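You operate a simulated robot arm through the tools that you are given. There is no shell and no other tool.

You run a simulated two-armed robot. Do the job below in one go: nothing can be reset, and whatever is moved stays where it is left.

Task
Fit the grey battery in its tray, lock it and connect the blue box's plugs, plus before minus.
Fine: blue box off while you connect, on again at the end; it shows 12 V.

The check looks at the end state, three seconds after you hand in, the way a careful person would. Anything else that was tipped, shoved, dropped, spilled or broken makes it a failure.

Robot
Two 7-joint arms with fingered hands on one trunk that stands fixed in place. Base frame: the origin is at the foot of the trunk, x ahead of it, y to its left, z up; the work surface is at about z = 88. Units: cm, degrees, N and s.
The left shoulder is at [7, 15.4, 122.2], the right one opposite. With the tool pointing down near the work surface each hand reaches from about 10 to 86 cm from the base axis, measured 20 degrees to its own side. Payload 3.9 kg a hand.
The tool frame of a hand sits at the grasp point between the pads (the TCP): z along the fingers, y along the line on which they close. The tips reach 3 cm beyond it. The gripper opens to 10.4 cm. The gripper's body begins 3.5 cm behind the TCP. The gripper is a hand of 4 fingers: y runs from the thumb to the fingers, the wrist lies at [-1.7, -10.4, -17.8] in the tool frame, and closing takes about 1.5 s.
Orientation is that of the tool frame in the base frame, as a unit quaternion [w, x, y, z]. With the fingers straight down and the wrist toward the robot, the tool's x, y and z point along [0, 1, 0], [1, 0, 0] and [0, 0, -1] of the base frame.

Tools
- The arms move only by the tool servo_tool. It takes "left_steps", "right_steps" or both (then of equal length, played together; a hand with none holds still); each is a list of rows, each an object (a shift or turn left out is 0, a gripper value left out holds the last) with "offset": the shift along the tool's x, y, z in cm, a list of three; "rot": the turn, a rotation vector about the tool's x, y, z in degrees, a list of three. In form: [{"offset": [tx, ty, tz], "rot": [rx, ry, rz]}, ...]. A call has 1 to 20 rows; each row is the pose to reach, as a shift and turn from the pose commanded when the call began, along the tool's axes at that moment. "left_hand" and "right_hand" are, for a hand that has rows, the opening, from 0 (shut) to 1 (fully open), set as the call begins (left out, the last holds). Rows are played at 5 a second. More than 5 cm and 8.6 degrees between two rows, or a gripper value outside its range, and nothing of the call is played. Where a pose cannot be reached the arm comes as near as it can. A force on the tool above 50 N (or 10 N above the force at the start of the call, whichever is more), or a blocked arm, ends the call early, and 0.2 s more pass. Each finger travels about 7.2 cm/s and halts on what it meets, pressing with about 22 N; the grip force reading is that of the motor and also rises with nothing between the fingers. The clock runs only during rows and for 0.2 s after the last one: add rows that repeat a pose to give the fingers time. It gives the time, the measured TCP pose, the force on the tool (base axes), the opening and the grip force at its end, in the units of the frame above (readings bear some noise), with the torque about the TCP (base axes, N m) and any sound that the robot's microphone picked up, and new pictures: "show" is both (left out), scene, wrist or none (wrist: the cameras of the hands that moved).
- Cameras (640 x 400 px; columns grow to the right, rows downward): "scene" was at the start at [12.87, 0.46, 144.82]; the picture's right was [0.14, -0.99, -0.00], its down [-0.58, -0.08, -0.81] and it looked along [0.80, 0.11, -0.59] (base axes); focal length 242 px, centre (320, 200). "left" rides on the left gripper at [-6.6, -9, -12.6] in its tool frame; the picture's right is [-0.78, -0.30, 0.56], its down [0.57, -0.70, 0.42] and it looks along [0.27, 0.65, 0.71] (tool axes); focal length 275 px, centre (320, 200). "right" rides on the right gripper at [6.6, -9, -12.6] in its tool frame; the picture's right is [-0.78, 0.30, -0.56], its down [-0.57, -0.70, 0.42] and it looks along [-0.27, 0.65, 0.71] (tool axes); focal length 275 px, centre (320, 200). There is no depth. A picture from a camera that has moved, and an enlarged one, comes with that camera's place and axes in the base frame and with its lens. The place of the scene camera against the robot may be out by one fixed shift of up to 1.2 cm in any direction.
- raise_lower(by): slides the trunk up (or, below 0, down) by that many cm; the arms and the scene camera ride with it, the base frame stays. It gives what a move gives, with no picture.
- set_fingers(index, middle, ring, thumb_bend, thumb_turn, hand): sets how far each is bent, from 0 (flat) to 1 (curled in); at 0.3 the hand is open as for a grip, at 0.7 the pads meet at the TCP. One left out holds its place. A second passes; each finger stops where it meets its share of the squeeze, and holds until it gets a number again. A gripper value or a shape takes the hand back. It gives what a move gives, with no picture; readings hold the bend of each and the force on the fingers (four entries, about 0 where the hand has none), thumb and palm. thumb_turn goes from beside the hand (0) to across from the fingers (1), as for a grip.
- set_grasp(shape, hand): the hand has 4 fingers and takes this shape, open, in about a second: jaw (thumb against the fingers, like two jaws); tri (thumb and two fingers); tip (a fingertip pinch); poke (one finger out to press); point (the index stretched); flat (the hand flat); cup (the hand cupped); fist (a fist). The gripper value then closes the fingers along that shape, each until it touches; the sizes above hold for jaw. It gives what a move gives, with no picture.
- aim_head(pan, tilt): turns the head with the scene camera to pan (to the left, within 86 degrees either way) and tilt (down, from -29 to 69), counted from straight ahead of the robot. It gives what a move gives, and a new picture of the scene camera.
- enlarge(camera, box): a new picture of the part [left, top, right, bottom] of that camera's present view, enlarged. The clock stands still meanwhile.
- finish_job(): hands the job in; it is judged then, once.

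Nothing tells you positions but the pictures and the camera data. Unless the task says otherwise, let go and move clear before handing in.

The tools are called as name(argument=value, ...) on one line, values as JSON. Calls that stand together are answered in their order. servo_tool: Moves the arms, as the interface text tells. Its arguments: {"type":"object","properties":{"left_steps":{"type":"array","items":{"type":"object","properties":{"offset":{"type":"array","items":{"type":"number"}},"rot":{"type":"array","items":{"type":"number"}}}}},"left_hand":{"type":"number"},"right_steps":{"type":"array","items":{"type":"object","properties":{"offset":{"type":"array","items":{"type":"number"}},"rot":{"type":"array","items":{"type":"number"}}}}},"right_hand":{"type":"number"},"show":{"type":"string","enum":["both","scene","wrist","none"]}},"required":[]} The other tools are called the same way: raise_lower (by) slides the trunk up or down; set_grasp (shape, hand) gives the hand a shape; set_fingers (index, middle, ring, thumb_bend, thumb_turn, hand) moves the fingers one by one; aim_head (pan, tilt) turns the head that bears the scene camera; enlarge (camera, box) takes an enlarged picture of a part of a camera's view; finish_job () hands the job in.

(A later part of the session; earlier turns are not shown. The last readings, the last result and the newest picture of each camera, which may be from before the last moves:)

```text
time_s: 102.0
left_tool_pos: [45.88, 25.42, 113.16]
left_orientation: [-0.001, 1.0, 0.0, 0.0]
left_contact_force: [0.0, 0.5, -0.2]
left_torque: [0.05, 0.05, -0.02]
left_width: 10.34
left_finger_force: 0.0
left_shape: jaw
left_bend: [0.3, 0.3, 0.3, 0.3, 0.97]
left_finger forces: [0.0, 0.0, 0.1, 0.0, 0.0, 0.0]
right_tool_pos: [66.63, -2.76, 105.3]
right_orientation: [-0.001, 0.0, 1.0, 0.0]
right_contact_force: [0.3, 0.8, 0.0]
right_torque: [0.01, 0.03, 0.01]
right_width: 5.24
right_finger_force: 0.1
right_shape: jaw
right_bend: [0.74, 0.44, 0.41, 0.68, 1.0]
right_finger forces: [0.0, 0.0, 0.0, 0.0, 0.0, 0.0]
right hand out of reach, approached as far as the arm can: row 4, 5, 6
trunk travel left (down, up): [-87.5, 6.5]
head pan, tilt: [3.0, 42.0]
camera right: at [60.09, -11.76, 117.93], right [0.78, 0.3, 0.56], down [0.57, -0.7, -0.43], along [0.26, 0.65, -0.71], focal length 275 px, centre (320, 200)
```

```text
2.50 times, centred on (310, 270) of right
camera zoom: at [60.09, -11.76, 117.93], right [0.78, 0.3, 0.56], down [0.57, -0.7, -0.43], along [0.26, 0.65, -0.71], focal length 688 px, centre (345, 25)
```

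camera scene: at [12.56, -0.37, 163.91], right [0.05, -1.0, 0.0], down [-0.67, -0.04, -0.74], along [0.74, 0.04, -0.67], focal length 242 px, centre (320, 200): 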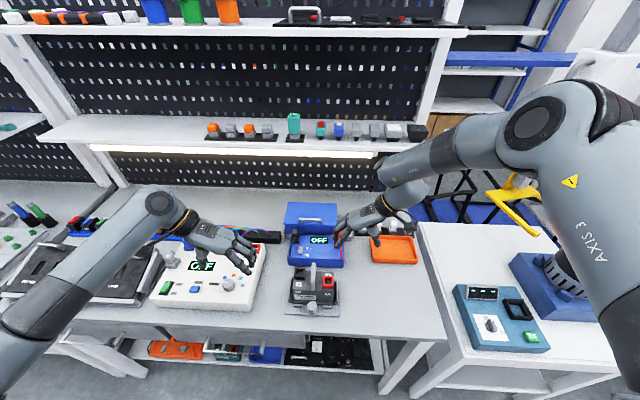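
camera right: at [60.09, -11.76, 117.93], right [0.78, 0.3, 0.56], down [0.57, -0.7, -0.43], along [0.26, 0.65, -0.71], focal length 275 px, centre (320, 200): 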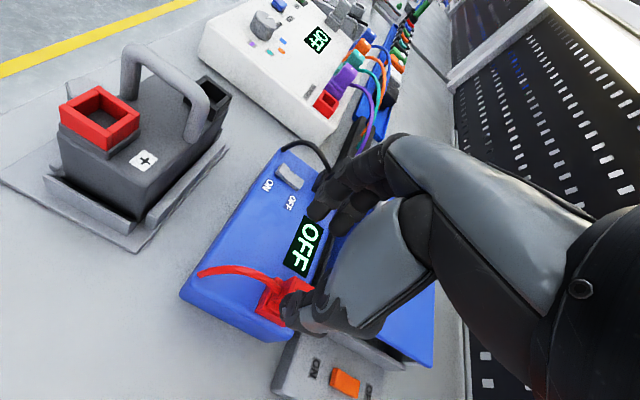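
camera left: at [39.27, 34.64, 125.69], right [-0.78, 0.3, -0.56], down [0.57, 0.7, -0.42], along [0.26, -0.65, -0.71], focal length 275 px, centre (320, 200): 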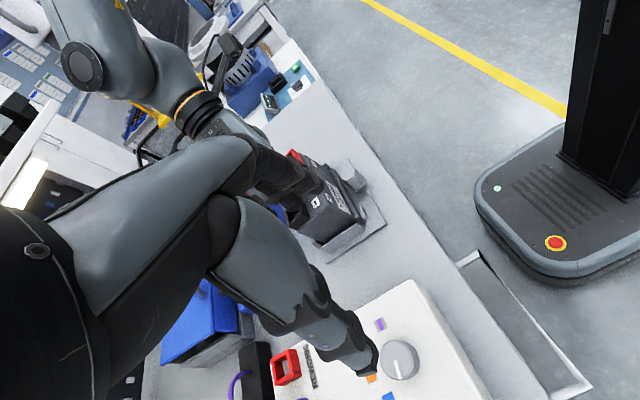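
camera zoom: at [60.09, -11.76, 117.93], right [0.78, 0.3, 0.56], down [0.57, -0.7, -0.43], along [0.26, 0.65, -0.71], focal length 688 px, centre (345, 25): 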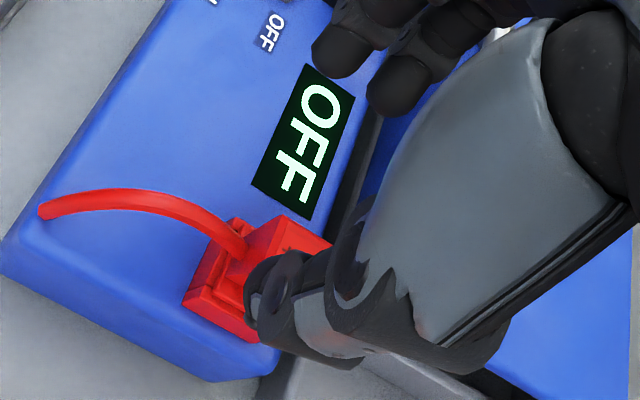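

The red plug's head centre is about (68.0, −3.4, 99.2). I align and lower to just above it first.

servo_tool(right_steps=[{"offset": [-0.4, -0.3, 1.2]}, {"offset": [-0.87, -0.64, 2.4]}, {"offset": [-0.87, -0.64, 3.6]}, {"offset": [-0.87, -0.64, 4.6]}, {"offset": [-0.87, -0.64, 4.6]}], right_hand=0.5, show="none")

enlarge(camera="scene", box=[330, 190, 370, 240])

enlarge(camera="right", box=[220, 190, 400, 350])

```text
time_s: 103.2
left_tool_pos: [45.93, 25.55, 113.21]
left_orientation: [0.0, 1.0, -0.001, 0.0]
left_contact_force: [0.8, 0.4, 0.1]
left_torque: [0.02, -0.02, 0.01]
left_width: 10.36
left_finger_force: 0.1
left_shape: jaw
left_bend: [0.3, 0.3, 0.3, 0.3, 0.97]
left_finger forces: [0.1, 0.0, 0.0, 0.1, 0.0, 0.1]
right_tool_pos: [65.71, -2.79, 102.71]
right_orientation: [-0.001, 0.0, 1.0, 0.001]
right_contact_force: [0.9, 0.6, 1.1]
right_torque: [0.01, 0.0, 0.03]
right_width: 5.24
right_finger_force: 0.0
right_shape: jaw
right_bend: [0.74, 0.44, 0.41, 0.68, 1.0]
right_finger forces: [0.0, 0.1, 0.1, 0.0, 0.0, 0.0]
right hand out of reach, approached as far as the arm can: row 1, 2, 3, 4, 5
trunk travel left (down, up): [-87.5, 6.5]
head pan, tilt: [3.0, 42.0]
```

```text
8.00 times, centred on (350, 215) of scene
camera zoom: at [12.55, -0.37, 163.92], right [0.05, -1.0, 0.0], down [-0.67, -0.04, -0.74], along [0.74, 0.04, -0.67], focal length 1938 px, centre (80, 80)
```

zoom: 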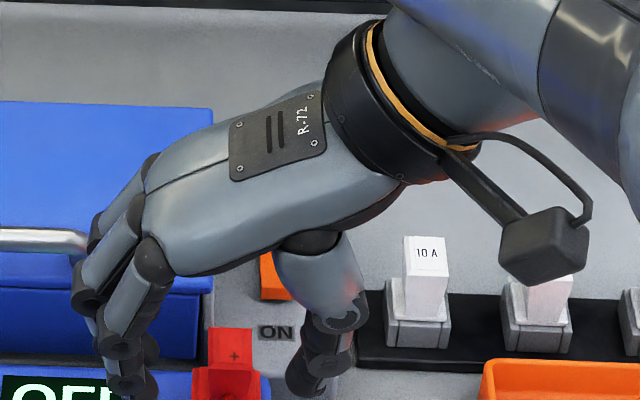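

```text
2.50 times, centred on (310, 270) of right
camera zoom: at [59.17, -11.71, 115.39], right [0.78, 0.3, 0.56], down [0.57, -0.7, -0.43], along [0.26, 0.65, -0.71], focal length 688 px, centre (345, 25)
```

zoom: 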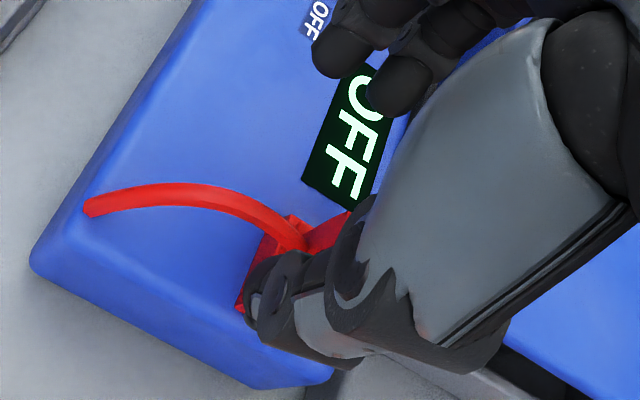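

The upright quarter-turn hand cannot reach that far; tilting it 30° forward about the closing axis will bring the wrist back toward the robot while the pads stay parallel to the plug's sides. I do that above the plug.

servo_tool(right_steps=[{"offset": [0, 0, -1.5], "rot": [0, -6, 0]}, {"offset": [0, -0.2, -1.5], "rot": [0, -12, 0]}, {"offset": [-0.6, -0.4, -1.5], "rot": [0, -18, 0]}, {"offset": [-1.2, -0.6, -1.5], "rot": [0, -24, 0]}, {"offset": [-1.9, -0.6, -1.5], "rot": [0, -30, 0]}, {"offset": [-1.9, -0.6, -1.5], "rot": [0, -30, 0]}], right_hand=0.5, show="wrist")

enlarge(camera="scene", box=[320, 180, 380, 260])

enlarge(camera="right", box=[220, 190, 400, 350])

```text
time_s: 104.6
left_tool_pos: [45.83, 25.52, 113.11]
left_orientation: [0.0, 1.0, 0.001, -0.001]
left_contact_force: [-0.8, -0.4, -0.6]
left_torque: [0.0, 0.01, 0.01]
left_width: 10.37
left_finger_force: 0.1
left_shape: jaw
left_bend: [0.3, 0.3, 0.3, 0.3, 0.97]
left_finger forces: [0.0, 0.0, 0.0, 0.0, 0.1, 0.0]
right_tool_pos: [67.8, -3.41, 104.31]
right_orientation: [0.259, 0.001, 0.966, 0.001]
right_contact_force: [0.3, 0.1, -0.2]
right_torque: [0.02, 0.01, 0.02]
right_width: 5.25
right_finger_force: 0.1
right_shape: jaw
right_bend: [0.74, 0.44, 0.41, 0.68, 1.0]
right_finger forces: [0.0, 0.0, 0.1, 0.0, 0.0, 0.0]
trunk travel left (down, up): [-87.5, 6.5]
head pan, tilt: [3.0, 42.0]
camera right: at [55.82, -12.26, 111.87], right [0.39, 0.3, 0.87], down [0.71, -0.7, -0.08], along [0.59, 0.65, -0.48], focal length 275 px, centre (320, 200)
```

right: 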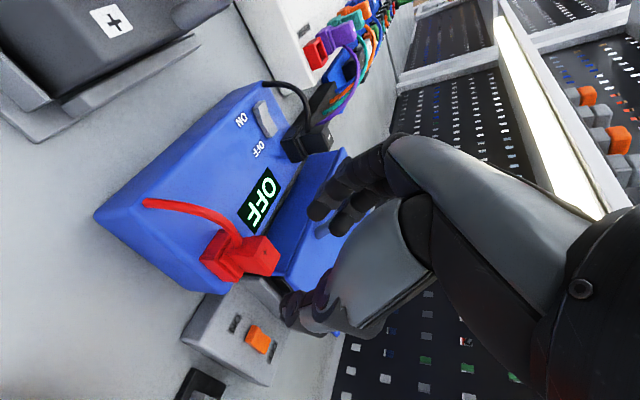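

```text
5.00 times, centred on (350, 220) of scene
camera zoom: at [12.58, -0.33, 163.91], right [0.05, -1.0, 0.0], down [-0.67, -0.04, -0.74], along [0.74, 0.04, -0.67], focal length 1211 px, centre (170, 100)
```

zoom: 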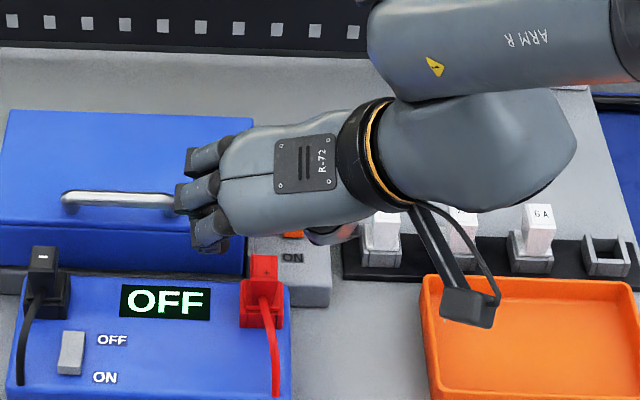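

```text
2.50 times, centred on (310, 270) of right
camera zoom: at [55.82, -12.26, 111.87], right [0.39, 0.3, 0.87], down [0.71, -0.7, -0.08], along [0.59, 0.65, -0.48], focal length 688 px, centre (345, 25)
```

zoom: 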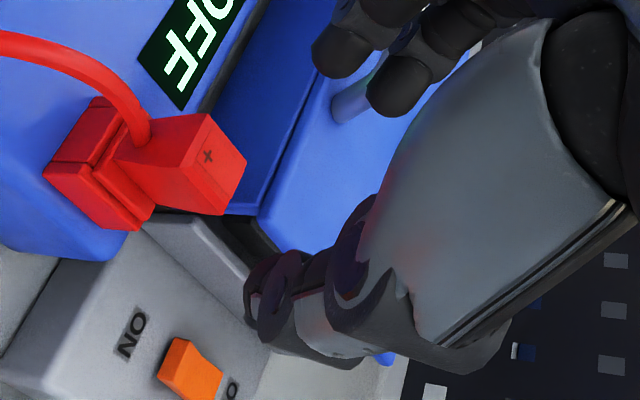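

The tilted hand reaches the plug and the wrist camera now sees it well. To keep the ring finger off the blue lid I use the three-finger shape.

set_grasp(shape="tri", hand="right")

enlarge(camera="right", box=[180, 130, 420, 350])

enlarge(camera="scene", box=[320, 180, 380, 260])

```text
time_s: 105.5
left_tool_pos: [45.88, 25.57, 113.15]
left_orientation: [0.0, 1.0, 0.0, 0.0]
left_contact_force: [-0.2, 0.2, 0.0]
left_torque: [0.03, 0.02, 0.01]
left_width: 10.41
left_finger_force: 0.0
left_shape: jaw
left_bend: [0.3, 0.3, 0.3, 0.3, 0.97]
left_finger forces: [0.1, 0.0, 0.0, 0.0, 0.1, 0.1]
right_tool_pos: [67.67, -3.36, 104.33]
right_orientation: [0.257, 0.001, 0.966, 0.001]
right_contact_force: [0.2, -0.5, -0.2]
right_torque: [-0.02, -0.02, 0.0]
right_width: 10.37
right_finger_force: 0.1
right_shape: tri
right_bend: [0.3, 0.3, 0.99, 0.3, 0.97]
right_finger forces: [0.0, 0.0, 0.1, 0.0, 0.1, 0.1]
trunk travel left (down, up): [-87.5, 6.5]
head pan, tilt: [3.0, 42.0]
```

```text
1.82 times, centred on (300, 240) of right
camera zoom: at [55.81, -12.28, 111.88], right [0.39, 0.29, 0.87], down [0.71, -0.7, -0.08], along [0.59, 0.65, -0.49], focal length 500 px, centre (356, 127)
```

zoom: 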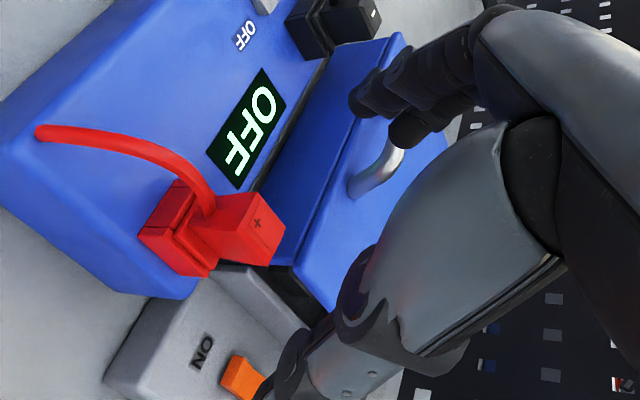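

```text
5.00 times, centred on (350, 220) of scene
camera zoom: at [12.56, -0.36, 163.92], right [0.05, -1.0, 0.0], down [-0.67, -0.04, -0.74], along [0.74, 0.04, -0.67], focal length 1211 px, centre (170, 100)
```

zoom: 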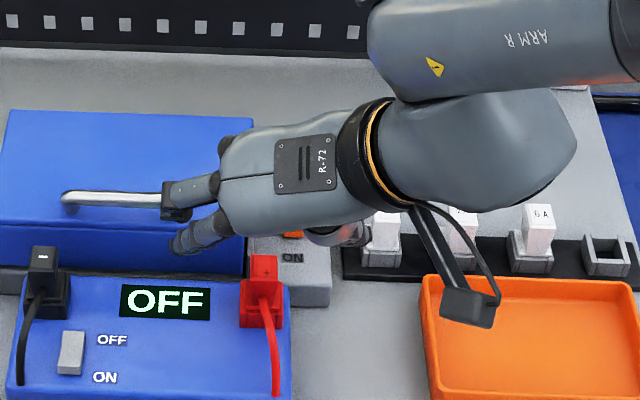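

servo_tool(right_steps=[{"offset": [0.26, -0.12, -0.15]}, {"offset": [0.26, -0.12, -0.15]}, {"offset": [0.76, -0.12, 0.72]}, {"offset": [1.4, -0.12, 1.8]}, {"offset": [2.01, -0.12, 2.88]}, {"offset": [2.01, -0.12, 2.88]}], right_hand=0.48, show="none")

enlarge(camera="right", box=[220, 170, 400, 330])

enlarge(camera="scene", box=[320, 190, 370, 250])

```text
time_s: 106.9
left_tool_pos: [45.94, 25.66, 113.08]
left_orientation: [0.0, 1.0, 0.0, 0.0]
left_contact_force: [-0.1, 0.0, 0.2]
left_torque: [-0.02, -0.04, 0.02]
left_width: 10.38
left_finger_force: 0.0
left_shape: jaw
left_bend: [0.3, 0.3, 0.3, 0.3, 0.97]
left_finger forces: [0.1, 0.0, 0.0, 0.0, 0.0, 0.0]
right_tool_pos: [67.47, -3.5, 100.79]
right_orientation: [0.258, 0.0, 0.966, 0.002]
right_contact_force: [0.2, 0.1, 0.6]
right_torque: [-0.02, 0.02, 0.03]
right_width: 5.05
right_finger_force: 0.0
right_shape: tri
right_bend: [0.74, 0.45, 0.99, 0.69, 1.0]
right_finger forces: [0.0, 0.1, 0.0, 0.1, 0.1, 0.0]
trunk travel left (down, up): [-87.5, 6.5]
head pan, tilt: [3.0, 42.0]
```

```text
2.50 times, centred on (310, 250) of right
camera zoom: at [55.49, -12.37, 108.41], right [0.39, 0.29, 0.87], down [0.71, -0.7, -0.08], along [0.59, 0.65, -0.49], focal length 688 px, centre (345, 75)
```

zoom: 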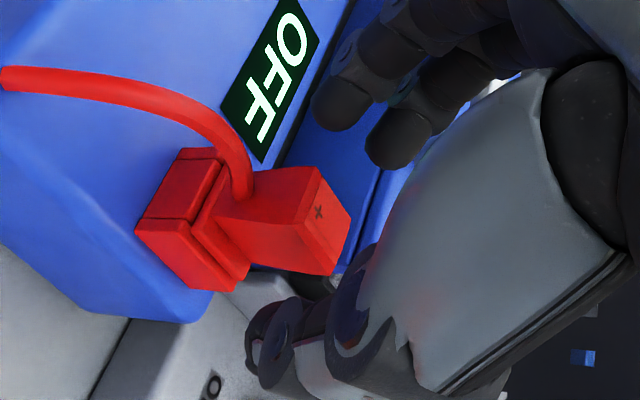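

```text
6.67 times, centred on (345, 220) of scene
camera zoom: at [12.55, -0.35, 163.92], right [0.05, -1.0, 0.0], down [-0.67, -0.04, -0.74], along [0.74, 0.04, -0.67], focal length 1615 px, centre (153, 67)
```

zoom: 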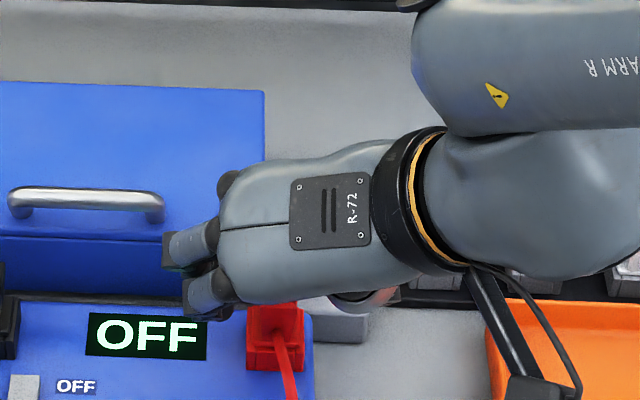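

servo_tool(right_steps=[{"offset": [0.2, 0.1, 0.7]}, {"offset": [0.5, 0.17, 1.4]}, {"offset": [0.866, 0.17, 2.26]}, {"offset": [0.866, 0.17, 2.26]}], right_hand=0.48, show="none")

enlarge(camera="right", box=[220, 170, 400, 330])

```text
time_s: 107.9
left_tool_pos: [45.84, 25.64, 113.05]
left_orientation: [0.0, 1.0, 0.0, 0.0]
left_contact_force: [0.9, -0.8, -0.8]
left_torque: [-0.01, -0.03, -0.03]
left_width: 10.35
left_finger_force: 0.0
left_shape: jaw
left_bend: [0.3, 0.3, 0.3, 0.3, 0.97]
left_finger forces: [0.0, 0.0, 0.1, 0.0, 0.0, 0.0]
right_tool_pos: [67.48, -3.35, 98.44]
right_orientation: [0.258, 0.0, 0.966, 0.001]
right_contact_force: [0.6, 0.1, -0.5]
right_torque: [0.02, -0.05, 0.0]
right_width: 5.07
right_finger_force: 0.0
right_shape: tri
right_bend: [0.74, 0.45, 0.99, 0.69, 1.0]
right_finger forces: [0.0, 0.0, 0.0, 0.0, 0.0, 0.0]
trunk travel left (down, up): [-87.5, 6.5]
head pan, tilt: [3.0, 42.0]
```

```text
2.50 times, centred on (310, 250) of right
camera zoom: at [55.75, -12.19, 106.04], right [0.39, 0.3, 0.87], down [0.71, -0.7, -0.08], along [0.59, 0.65, -0.49], focal length 688 px, centre (345, 75)
```

zoom: 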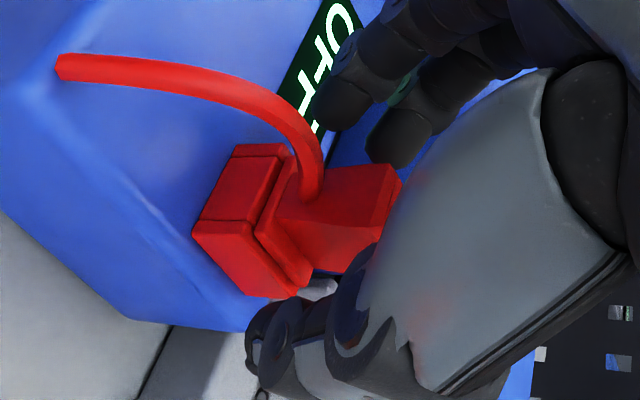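

The plug head sits centrally between fingers and thumb. I close the grip.

servo_tool(right_steps=[{"offset": [0, 0, 0]}, {"offset": [0, 0, 0]}, {"offset": [0, 0, 0]}, {"offset": [0, 0, 0]}, {"offset": [0, 0, 0]}, {"offset": [0, 0, 0]}, {"offset": [0, 0, 0]}], right_hand=0, show="none")

enlarge(camera="right", box=[220, 170, 400, 330])

enlarge(camera="scene", box=[280, 195, 370, 275])

```text
time_s: 109.5
left_tool_pos: [45.86, 25.63, 113.03]
left_orientation: [0.001, 1.0, 0.0, 0.0]
left_contact_force: [-0.5, 0.0, -0.6]
left_torque: [0.03, 0.04, 0.04]
left_width: 10.38
left_finger_force: 0.1
left_shape: jaw
left_bend: [0.3, 0.3, 0.3, 0.3, 0.97]
left_finger forces: [0.0, 0.0, 0.1, 0.1, 0.1, 0.0]
right_tool_pos: [67.77, -3.25, 98.41]
right_orientation: [0.258, 0.001, 0.966, 0.0]
right_contact_force: [1.0, 0.2, 0.5]
right_torque: [0.16, 0.02, 0.07]
right_width: 1.28
right_finger_force: 22.4
right_shape: tri
right_bend: [0.73, 0.63, 1.0, 0.73, 1.0]
right_finger forces: [9.7, 9.7, 0.0, 0.1, 19.1, 0.0]
trunk travel left (down, up): [-87.5, 6.5]
head pan, tilt: [3.0, 42.0]
```

```text
2.50 times, centred on (310, 250) of right
camera zoom: at [55.76, -12.19, 106.06], right [0.39, 0.3, 0.87], down [0.71, -0.7, -0.08], along [0.59, 0.65, -0.49], focal length 688 px, centre (345, 75)
```

zoom: 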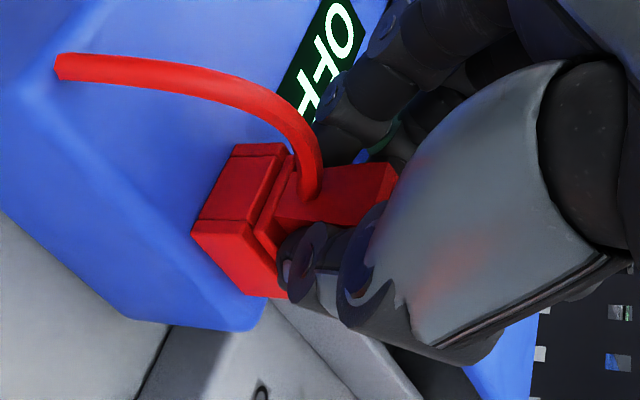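

```text
5.00 times, centred on (325, 235) of scene
camera zoom: at [12.56, -0.35, 163.92], right [0.05, -1.0, 0.0], down [-0.67, -0.04, -0.74], along [0.74, 0.04, -0.67], focal length 1211 px, centre (295, 25)
```

zoom: 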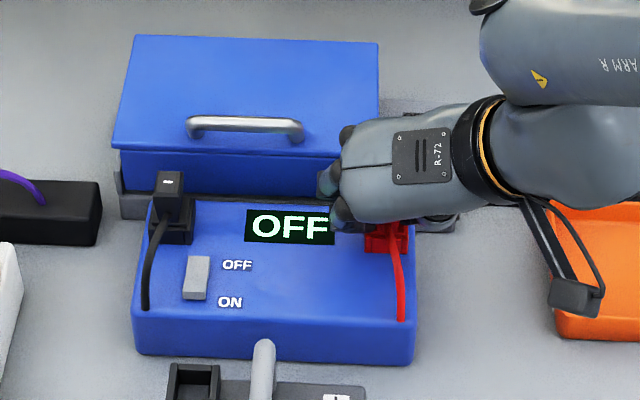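

The plug is held evenly (about 10 N per finger, 19 N thumb). I pull it straight up slowly.

servo_tool(right_steps=[{"offset": [-0.15, 0, -0.26]}, {"offset": [-0.3, 0, -0.52]}, {"offset": [-0.5, 0, -0.87]}, {"offset": [-0.75, 0, -1.3]}, {"offset": [-1.0, 0, -1.73]}, {"offset": [-1.25, 0, -2.17]}, {"offset": [-1.25, 0, -2.17]}], right_hand=0, show="none")

enlarge(camera="right", box=[220, 170, 400, 330])

enlarge(camera="scene", box=[310, 195, 370, 265])

```text
time_s: 111.1
left_tool_pos: [45.93, 25.63, 113.14]
left_orientation: [0.0, 1.0, 0.0, 0.001]
left_contact_force: [0.4, 0.8, -0.1]
left_torque: [-0.03, -0.02, -0.02]
left_width: 10.38
left_finger_force: 0.0
left_shape: jaw
left_bend: [0.3, 0.3, 0.3, 0.3, 0.97]
left_finger forces: [0.1, 0.0, 0.0, 0.1, 0.0, 0.0]
right_tool_pos: [67.74, -3.22, 100.84]
right_orientation: [0.258, 0.0, 0.966, 0.0]
right_contact_force: [-0.8, -0.6, -0.6]
right_torque: [0.0, 0.02, 0.02]
right_width: 1.28
right_finger_force: 22.0
right_shape: tri
right_bend: [0.73, 0.63, 1.0, 0.74, 1.0]
right_finger forces: [12.5, 10.5, 0.1, 0.0, 19.4, 0.0]
trunk travel left (down, up): [-87.5, 6.5]
head pan, tilt: [3.0, 42.0]
```

```text
2.50 times, centred on (310, 250) of right
camera zoom: at [55.74, -12.2, 108.49], right [0.39, 0.29, 0.87], down [0.71, -0.7, -0.08], along [0.59, 0.65, -0.49], focal length 688 px, centre (345, 75)
```

zoom: 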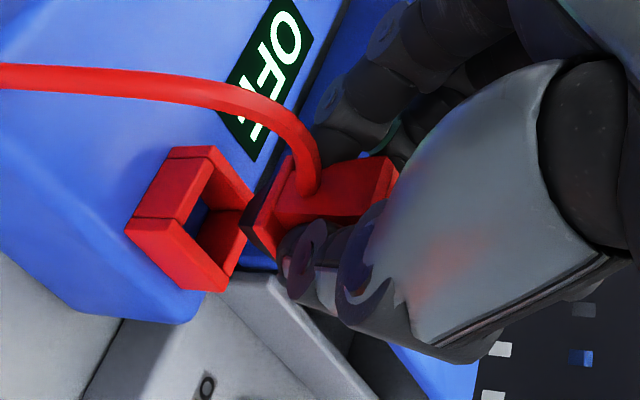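

```text
5.71 times, centred on (340, 230) of scene
camera zoom: at [12.58, -0.35, 163.91], right [0.05, -1.0, 0.0], down [-0.67, -0.04, -0.74], along [0.74, 0.04, -0.67], focal length 1384 px, centre (206, 29)
```

zoom: 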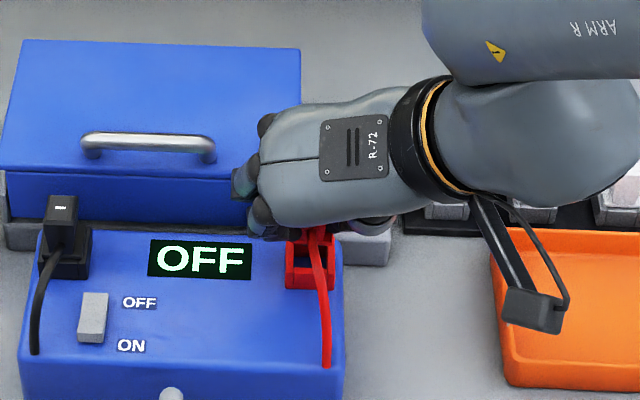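

The plug is free and hangs straight in the grip. I lift it another 4.7 cm and carry it toward the battery's plus terminal.

servo_tool(right_steps=[{"offset": [-0.8, 0, -1.36]}, {"offset": [-1.6, 0, -2.71]}, {"offset": [-2.35, 0, -4.07]}, {"offset": [-0.4, 0.4, -5.2]}, {"offset": [1.55, 0.8, -6.32]}, {"offset": [3.5, 1.2, -7.44]}, {"offset": [5.44, 1.6, -8.57]}, {"offset": [7.4, 2.0, -9.7]}, {"offset": [9.34, 2.4, -10.82]}, {"offset": [11.4, 2.8, -12.0]}, {"offset": [13.5, 3.2, -13.22]}, {"offset": [13.5, 3.2, -13.22]}], right_hand=0, show="both")

enlarge(camera="right", box=[220, 170, 400, 330])

enlarge(camera="scene", box=[280, 220, 380, 320])

enlarge(camera="left", box=[220, 60, 400, 220])

```text
time_s: 113.7
left_tool_pos: [45.82, 25.52, 113.02]
left_orientation: [0.0, 1.0, 0.0, -0.001]
left_contact_force: [-0.7, 1.3, -1.1]
left_torque: [0.0, 0.0, -0.01]
left_width: 10.39
left_finger_force: 0.0
left_shape: jaw
left_bend: [0.3, 0.3, 0.3, 0.3, 0.97]
left_finger forces: [0.0, 0.1, 0.0, 0.1, 0.0, 0.0]
right_tool_pos: [49.58, 0.03, 105.53]
right_orientation: [0.259, 0.0, 0.966, 0.001]
right_contact_force: [-0.5, 1.0, 0.0]
right_torque: [0.0, 0.02, 0.02]
right_width: 1.31
right_finger_force: 21.5
right_shape: tri
right_bend: [0.73, 0.63, 1.0, 0.74, 1.0]
right_finger forces: [12.3, 10.3, 0.0, 0.0, 19.5, 0.0]
trunk travel left (down, up): [-87.5, 6.5]
head pan, tilt: [3.0, 42.0]
camera scene: at [12.59, -0.34, 163.91], right [0.05, -1.0, 0.0], down [-0.67, -0.04, -0.74], along [0.74, 0.04, -0.67], focal length 242 px, centre (320, 200)
camera right: at [37.67, -8.87, 113.13], right [0.39, 0.29, 0.87], down [0.71, -0.7, -0.08], along [0.59, 0.65, -0.49], focal length 275 px, centre (320, 200)
```

scene: 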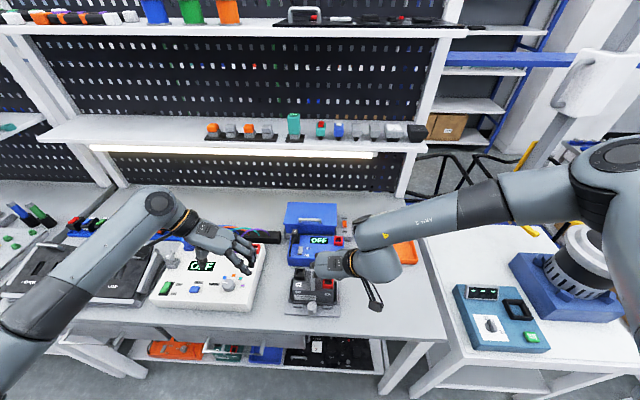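
right: 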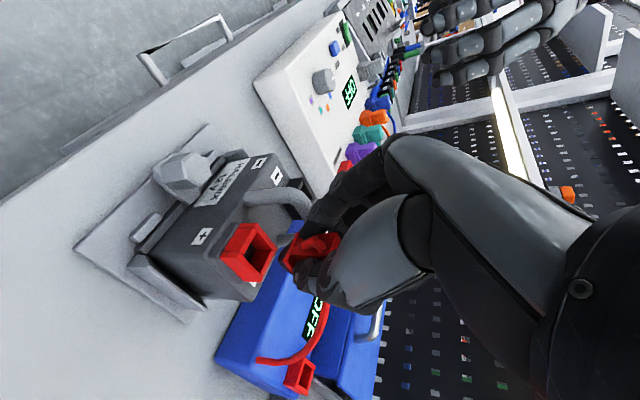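

```text
2.50 times, centred on (310, 250) of right
camera zoom: at [37.67, -8.87, 113.13], right [0.39, 0.29, 0.87], down [0.71, -0.7, -0.08], along [0.59, 0.65, -0.49], focal length 688 px, centre (345, 75)
```

zoom: 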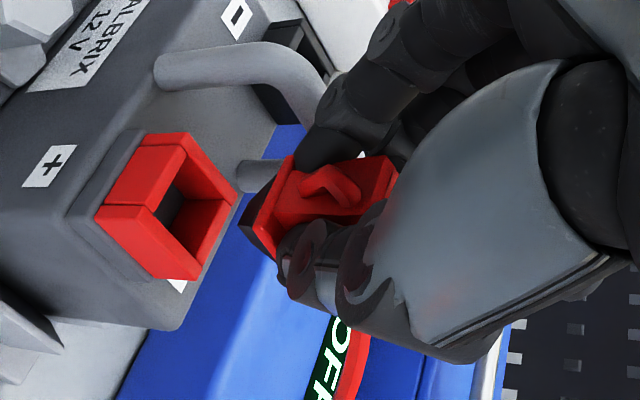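

```text
4.00 times, centred on (330, 270) of scene
camera zoom: at [12.59, -0.34, 163.91], right [0.05, -1.0, 0.0], down [-0.67, -0.04, -0.74], along [0.74, 0.04, -0.67], focal length 969 px, centre (280, -80)
```

zoom: 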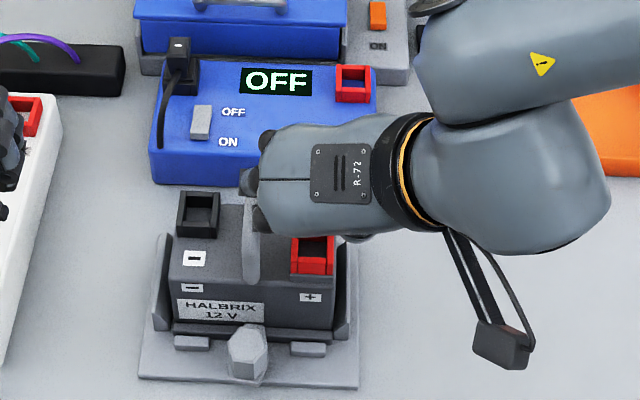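

```text
2.50 times, centred on (310, 140) of left
camera zoom: at [39.24, 34.63, 125.71], right [-0.78, 0.3, -0.56], down [0.57, 0.7, -0.42], along [0.27, -0.65, -0.71], focal length 688 px, centre (345, 350)
```

zoom: 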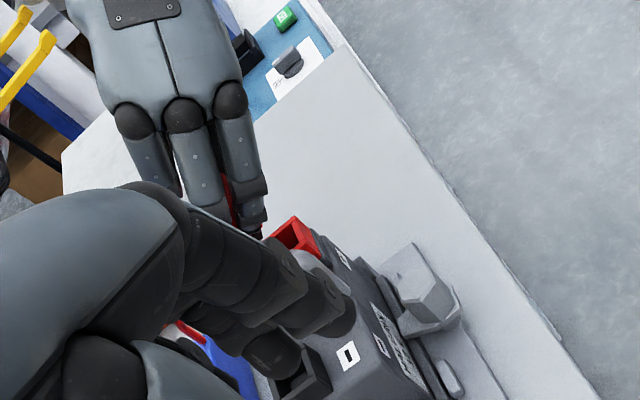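

The plug is next to the plus terminal. Comparing ring positions in the wrist view at parking and here, I need about 0.5 cm toward the robot; I shift and lower to just above the rim.

servo_tool(right_steps=[{"offset": [0.42, -0.03, -0.24]}, {"offset": [0.75, -0.03, 0.33]}, {"offset": [1.066, -0.03, 0.886]}, {"offset": [1.066, -0.03, 0.886]}], right_hand=0, show="none")

enlarge(camera="right", box=[240, 190, 360, 290])

enlarge(camera="scene", box=[310, 260, 350, 300])

enlarge(camera="left", box=[270, 90, 350, 170])

```text
time_s: 114.7
left_tool_pos: [45.86, 25.54, 113.14]
left_orientation: [-0.001, 1.0, 0.0, -0.001]
left_contact_force: [0.6, 0.2, 0.3]
left_torque: [-0.03, 0.01, -0.01]
left_width: 10.37
left_finger_force: 0.1
left_shape: jaw
left_bend: [0.3, 0.3, 0.3, 0.3, 0.97]
left_finger forces: [0.0, 0.0, 0.0, 0.0, 0.0, 0.1]
right_tool_pos: [48.98, -0.14, 104.32]
right_orientation: [0.258, 0.0, 0.966, 0.001]
right_contact_force: [-0.7, -0.3, 0.4]
right_torque: [-0.03, 0.0, 0.02]
right_width: 1.28
right_finger_force: 21.9
right_shape: tri
right_bend: [0.73, 0.63, 1.0, 0.74, 1.0]
right_finger forces: [12.4, 10.4, 0.0, 0.0, 19.5, 0.0]
trunk travel left (down, up): [-87.5, 6.5]
head pan, tilt: [3.0, 42.0]
```

```text
4.00 times, centred on (300, 240) of right
camera zoom: at [37.02, -8.99, 111.9], right [0.39, 0.29, 0.87], down [0.71, -0.7, -0.08], along [0.59, 0.65, -0.49], focal length 1101 px, centre (400, 40)
```

zoom: 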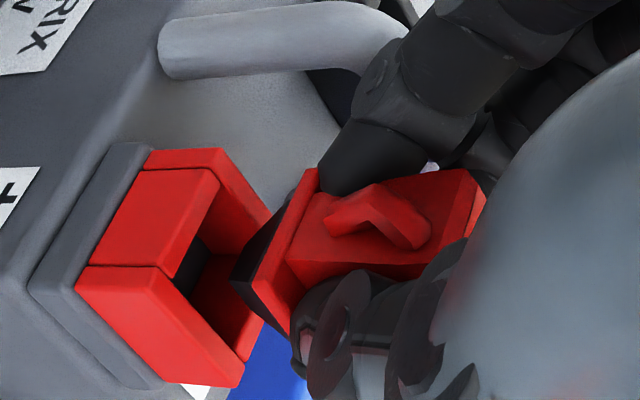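

```text
10.00 times, centred on (330, 280) of scene
camera zoom: at [12.52, -0.37, 163.92], right [0.05, -1.0, 0.0], down [-0.67, -0.04, -0.74], along [0.74, 0.04, -0.67], focal length 2422 px, centre (220, -600)
```

zoom: 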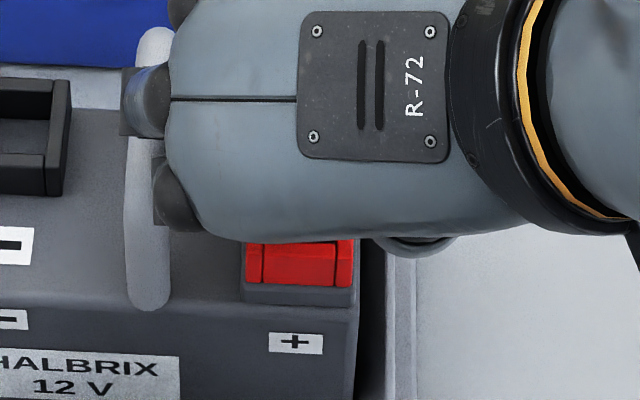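

```text
5.00 times, centred on (310, 130) of left
camera zoom: at [39.19, 34.6, 125.74], right [-0.78, 0.3, -0.56], down [0.57, 0.7, -0.42], along [0.27, -0.65, -0.71], focal length 1376 px, centre (370, 550)
```

zoom: 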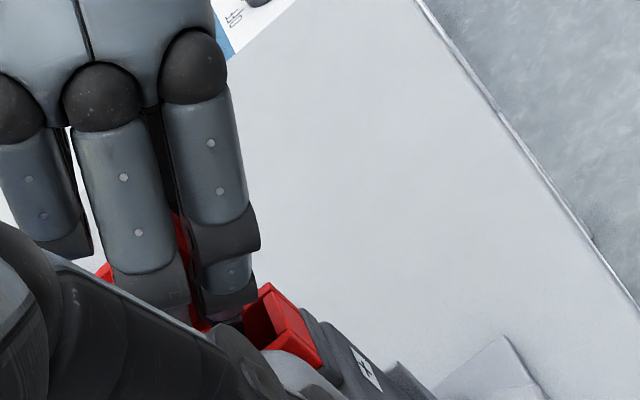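

enlarge(camera="right", box=[255, 215, 325, 290])

```text
5.33 times, centred on (290, 252) of right
camera zoom: at [37.02, -8.99, 111.9], right [0.39, 0.29, 0.87], down [0.71, -0.7, -0.08], along [0.59, 0.65, -0.49], focal length 1468 px, centre (480, -80)
```

zoom: 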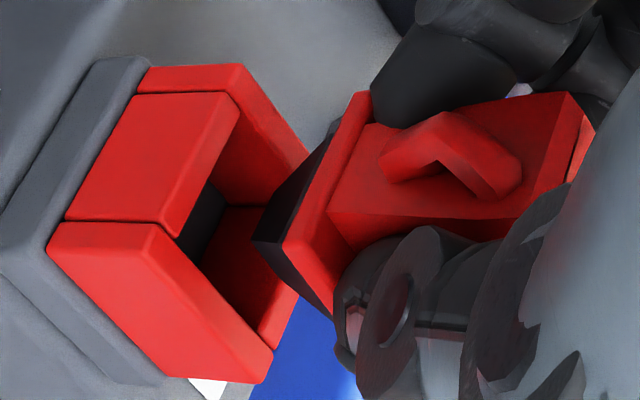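

Matching the ring's corners against the parking view shows the plug is aligned to within a millimetre and about 1.7 cm above its seat. I lower straight down in small steps and watch the force.

servo_tool(right_steps=[{"offset": [0.15, 0, 0.26]}, {"offset": [0.3, 0, 0.52]}, {"offset": [0.45, 0, 0.78]}, {"offset": [0.6, 0, 1.04]}, {"offset": [0.6, 0, 1.04]}], right_hand=0, show="none")

enlarge(camera="right", box=[255, 215, 325, 290])

```text
time_s: 115.9
left_tool_pos: [46.02, 25.55, 113.25]
left_orientation: [0.0, 1.0, 0.0, 0.0]
left_contact_force: [0.5, 0.1, -0.7]
left_torque: [0.05, -0.02, 0.0]
left_width: 10.36
left_finger_force: 0.0
left_shape: jaw
left_bend: [0.3, 0.3, 0.3, 0.3, 0.97]
left_finger forces: [0.0, 0.0, 0.0, 0.0, 0.1, 0.1]
right_tool_pos: [48.94, -0.19, 103.2]
right_orientation: [0.258, 0.001, 0.966, 0.001]
right_contact_force: [-0.1, -0.6, 0.0]
right_torque: [0.0, 0.01, -0.03]
right_width: 1.28
right_finger_force: 21.8
right_shape: tri
right_bend: [0.73, 0.63, 1.0, 0.74, 1.0]
right_finger forces: [12.4, 10.4, 0.0, 0.0, 19.4, 0.0]
trunk travel left (down, up): [-87.5, 6.5]
head pan, tilt: [3.0, 42.0]
```

```text
5.33 times, centred on (290, 252) of right
camera zoom: at [37.05, -9.0, 110.77], right [0.39, 0.29, 0.87], down [0.71, -0.7, -0.08], along [0.59, 0.65, -0.49], focal length 1468 px, centre (480, -80)
```

zoom: 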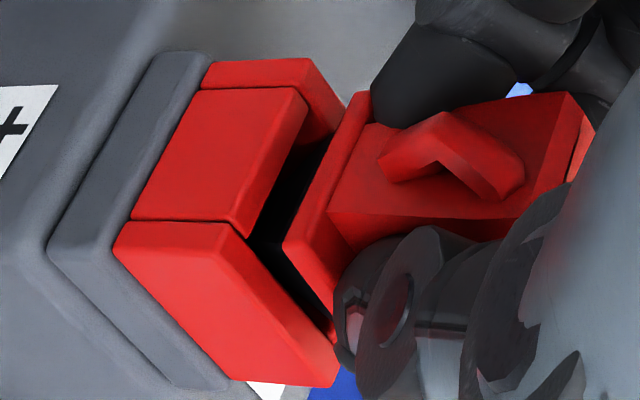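

The pin is entering the terminal with no contact force. I lower the remaining distance.

servo_tool(right_steps=[{"offset": [0.1, 0, 0.17]}, {"offset": [0.2, 0, 0.35]}, {"offset": [0.3, 0, 0.52]}, {"offset": [0.35, 0, 0.61]}, {"offset": [0.35, 0, 0.61]}], right_hand=0, show="none")

enlarge(camera="right", box=[255, 215, 325, 290])

```text
time_s: 117.1
left_tool_pos: [45.66, 25.62, 113.26]
left_orientation: [0.0, 1.0, 0.0, 0.001]
left_contact_force: [0.0, -0.1, 0.2]
left_torque: [0.01, 0.01, -0.01]
left_width: 10.36
left_finger_force: 0.2
left_shape: jaw
left_bend: [0.3, 0.3, 0.3, 0.3, 0.97]
left_finger forces: [0.0, 0.1, 0.0, 0.1, 0.0, 0.0]
right_tool_pos: [48.88, 0.01, 102.55]
right_orientation: [0.26, 0.001, 0.966, 0.001]
right_contact_force: [-2.0, 1.0, 16.5]
right_torque: [0.37, 0.05, 0.11]
right_width: 1.27
right_finger_force: 21.8
right_shape: tri
right_bend: [0.73, 0.63, 1.0, 0.74, 1.0]
right_finger forces: [33.6, 9.8, 0.1, 0.0, 22.5, 0.0]
trunk travel left (down, up): [-87.5, 6.5]
head pan, tilt: [3.0, 42.0]
```

```text
5.33 times, centred on (290, 252) of right
camera zoom: at [36.92, -8.96, 110.21], right [0.39, 0.29, 0.87], down [0.71, -0.7, -0.08], along [0.59, 0.65, -0.48], focal length 1468 px, centre (480, -80)
```

zoom: 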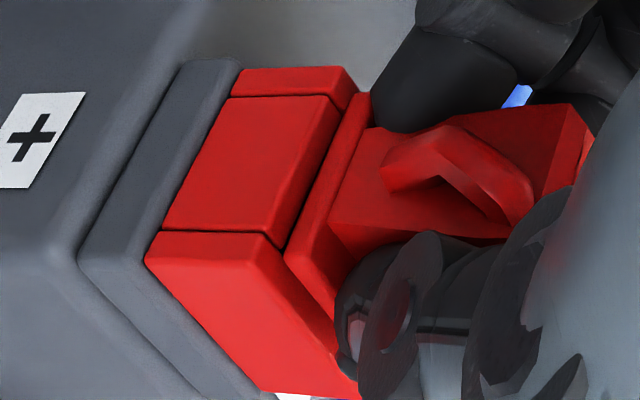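

The collar is down on the ring with 16 N, so the plus plug is fully seated. I open the fingers modestly and withdraw straight up.

servo_tool(right_steps=[{"offset": [0, 0, 0]}, {"offset": [0, 0, 0]}, {"offset": [0, 0, 0]}, {"offset": [0, 0, 0]}], right_hand=0.3, show="none")

enlarge(camera="right", box=[240, 190, 380, 310])

```text
time_s: 118.1
left_tool_pos: [45.58, 25.55, 113.21]
left_orientation: [0.0, 1.0, 0.0, 0.001]
left_contact_force: [-0.5, -0.4, 0.8]
left_torque: [-0.05, -0.01, -0.01]
left_width: 10.39
left_finger_force: 0.1
left_shape: jaw
left_bend: [0.3, 0.3, 0.3, 0.3, 0.97]
left_finger forces: [0.1, 0.0, 0.0, 0.0, 0.0, 0.0]
right_tool_pos: [48.97, -0.35, 102.66]
right_orientation: [0.26, 0.001, 0.966, 0.0]
right_contact_force: [1.8, -4.8, 23.1]
right_torque: [0.39, -0.14, -0.1]
right_width: 2.98
right_finger_force: 0.0
right_shape: tri
right_bend: [0.75, 0.56, 0.99, 0.74, 1.0]
right_finger forces: [22.0, 6.1, 0.0, 0.0, 0.0, 0.0]
trunk travel left (down, up): [-87.5, 6.5]
head pan, tilt: [3.0, 42.0]
```

```text
3.33 times, centred on (310, 250) of right
camera zoom: at [36.94, -9.19, 110.15], right [0.39, 0.29, 0.87], down [0.71, -0.7, -0.08], along [0.59, 0.65, -0.48], focal length 918 px, centre (353, 33)
```

zoom: 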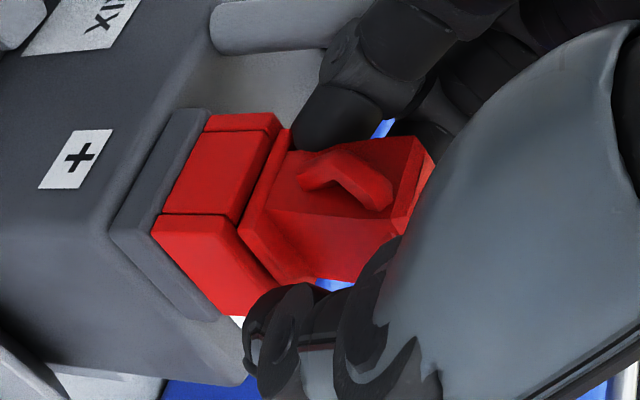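

The thumb is clear; the index tip still leans on the ring. I raise the hand straight up.

servo_tool(right_steps=[{"offset": [-0.2, 0, -0.35]}, {"offset": [-0.5, 0, -0.87]}, {"offset": [-1, 0, -1.73]}, {"offset": [-1.75, 0, -3.03]}, {"offset": [-2.5, 0, -4.33]}, {"offset": [-2.5, 0, -4.33]}], right_hand=0.34, show="none")

enlarge(camera="right", box=[200, 190, 360, 330])

enlarge(camera="scene", box=[280, 220, 380, 320])

```text
time_s: 119.5
left_tool_pos: [45.82, 25.59, 112.99]
left_orientation: [0.0, 1.0, 0.0, 0.0]
left_contact_force: [-0.7, -0.2, 0.1]
left_torque: [0.0, 0.02, 0.01]
left_width: 10.4
left_finger_force: 0.1
left_shape: jaw
left_bend: [0.3, 0.3, 0.3, 0.3, 0.97]
left_finger forces: [0.0, 0.0, 0.1, 0.1, 0.0, 0.0]
right_tool_pos: [49.02, -0.13, 107.67]
right_orientation: [0.259, 0.001, 0.966, 0.001]
right_contact_force: [-0.7, 0.0, 0.3]
right_torque: [-0.01, 0.01, 0.0]
right_width: 3.5
right_finger_force: 0.1
right_shape: tri
right_bend: [0.74, 0.52, 0.99, 0.73, 1.0]
right_finger forces: [0.1, 0.0, 0.0, 0.1, 0.0, 0.0]
trunk travel left (down, up): [-87.5, 6.5]
head pan, tilt: [3.0, 42.0]
```

```text
2.86 times, centred on (280, 260) of right
camera zoom: at [37.12, -9.0, 115.12], right [0.4, 0.29, 0.87], down [0.71, -0.7, -0.08], along [0.59, 0.65, -0.49], focal length 786 px, centre (434, 29)
```

zoom: 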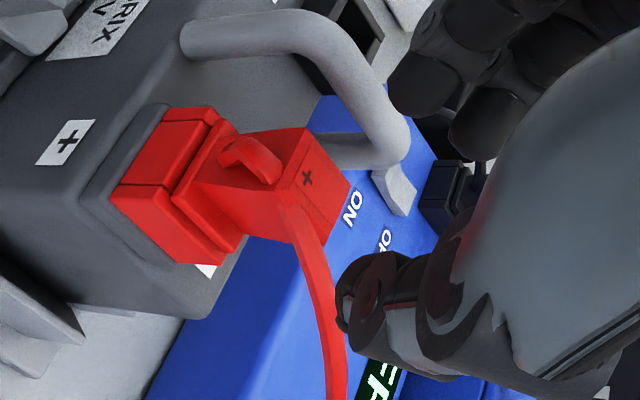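

```text
4.00 times, centred on (330, 270) of scene
camera zoom: at [12.54, -0.34, 163.92], right [0.05, -1.0, 0.0], down [-0.67, -0.04, -0.74], along [0.74, 0.04, -0.67], focal length 969 px, centre (280, -80)
```

zoom: 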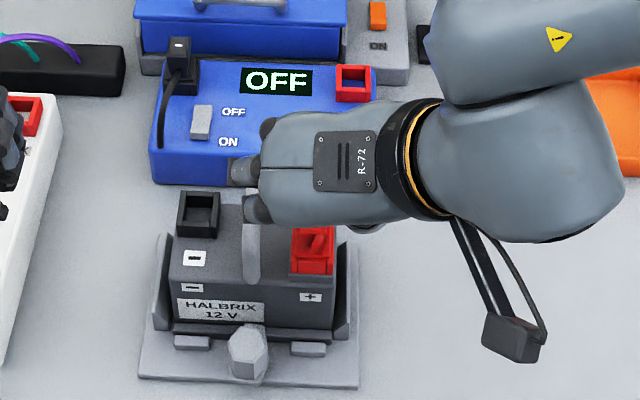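

The plus plug is in place with its cable free. I withdraw the right hand to the right, and bring the left hand, tilted 30° forward, toward the black plug.

servo_tool(right_steps=[{"offset": [-1.5, 0, -2.6]}, {"offset": [-1.0, -4, -4.0]}, {"offset": [-0.4, -8, -5]}, {"offset": [0.3, -12, -6]}, {"offset": [1.0, -16, -6.6]}, {"offset": [1.68, -19.9, -7.09]}, {"offset": [1.68, -19.9, -7.09]}], left_steps=[{"offset": [2, 1.6, 0.2], "rot": [0, 5, 0]}, {"offset": [4, 3.2, 0.3], "rot": [0, 10, 0]}, {"offset": [6.1, 4.8, 0.5], "rot": [0, 15, 0]}, {"offset": [8.1, 6.4, 0.7], "rot": [0, 20, 0]}, {"offset": [10.2, 8, 0.8], "rot": [0, 25, 0]}, {"offset": [12.2, 9.6, 1], "rot": [0, 30, 0]}, {"offset": [12.2, 9.6, 1], "rot": [0, 30, 0]}], show="both")

enlarge(camera="scene", box=[270, 190, 390, 320])

```text
time_s: 121.1
left_tool_pos: [58.1, 15.95, 112.01]
left_orientation: [0.0, 0.966, 0.0, 0.259]
left_contact_force: [0.1, 0.3, 0.4]
left_torque: [-0.01, 0.01, 0.02]
left_width: 10.36
left_finger_force: 0.0
left_shape: jaw
left_bend: [0.3, 0.3, 0.3, 0.3, 0.97]
left_finger forces: [0.0, 0.1, 0.0, 0.0, 0.0, 0.1]
right_tool_pos: [44.18, -19.76, 112.67]
right_orientation: [0.257, 0.0, 0.966, 0.0]
right_contact_force: [1.2, 0.0, -0.8]
right_torque: [0.0, 0.0, 0.01]
right_width: 3.51
right_finger_force: 0.1
right_shape: tri
right_bend: [0.74, 0.52, 0.99, 0.73, 1.0]
right_finger forces: [0.0, 0.0, 0.0, 0.0, 0.0, 0.0]
trunk travel left (down, up): [-87.5, 6.5]
head pan, tilt: [3.0, 42.0]
camera scene: at [12.57, -0.3, 163.91], right [0.05, -1.0, 0.0], down [-0.67, -0.04, -0.74], along [0.74, 0.04, -0.67], focal length 242 px, centre (320, 200)
camera right: at [32.18, -28.76, 120.26], right [0.39, 0.29, 0.87], down [0.71, -0.7, -0.08], along [0.59, 0.65, -0.49], focal length 275 px, centre (320, 200)
camera left: at [46.09, 25.05, 119.65], right [-0.39, 0.3, -0.87], down [0.71, 0.7, -0.08], along [0.59, -0.65, -0.48], focal length 275 px, centre (320, 200)
```

scene: 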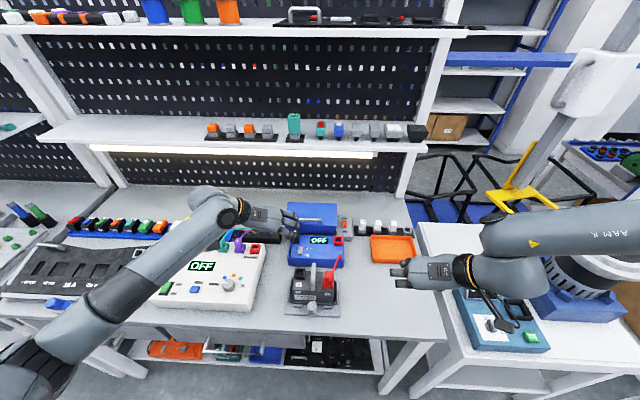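
right: 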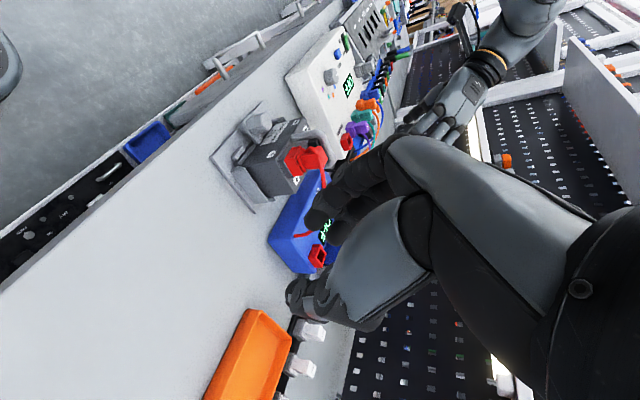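
left: 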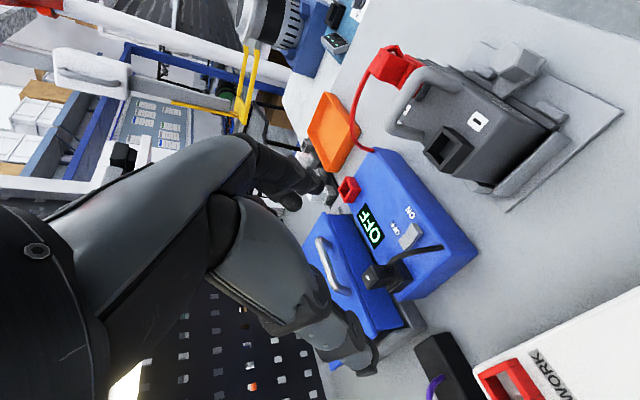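

```text
3.08 times, centred on (330, 255) of scene
camera zoom: at [12.57, -0.3, 163.91], right [0.05, -1.0, 0.0], down [-0.67, -0.04, -0.74], along [0.74, 0.04, -0.67], focal length 745 px, centre (289, 31)
```

zoom: 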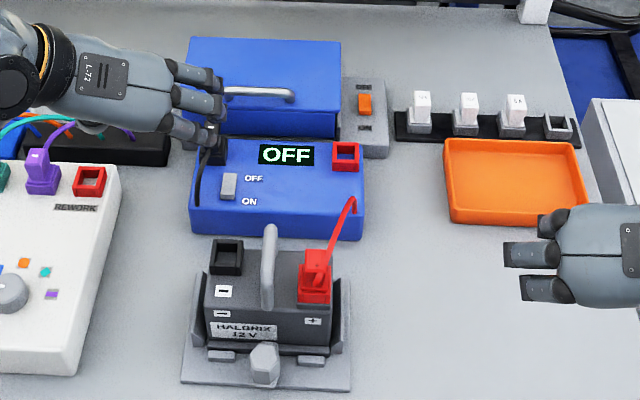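

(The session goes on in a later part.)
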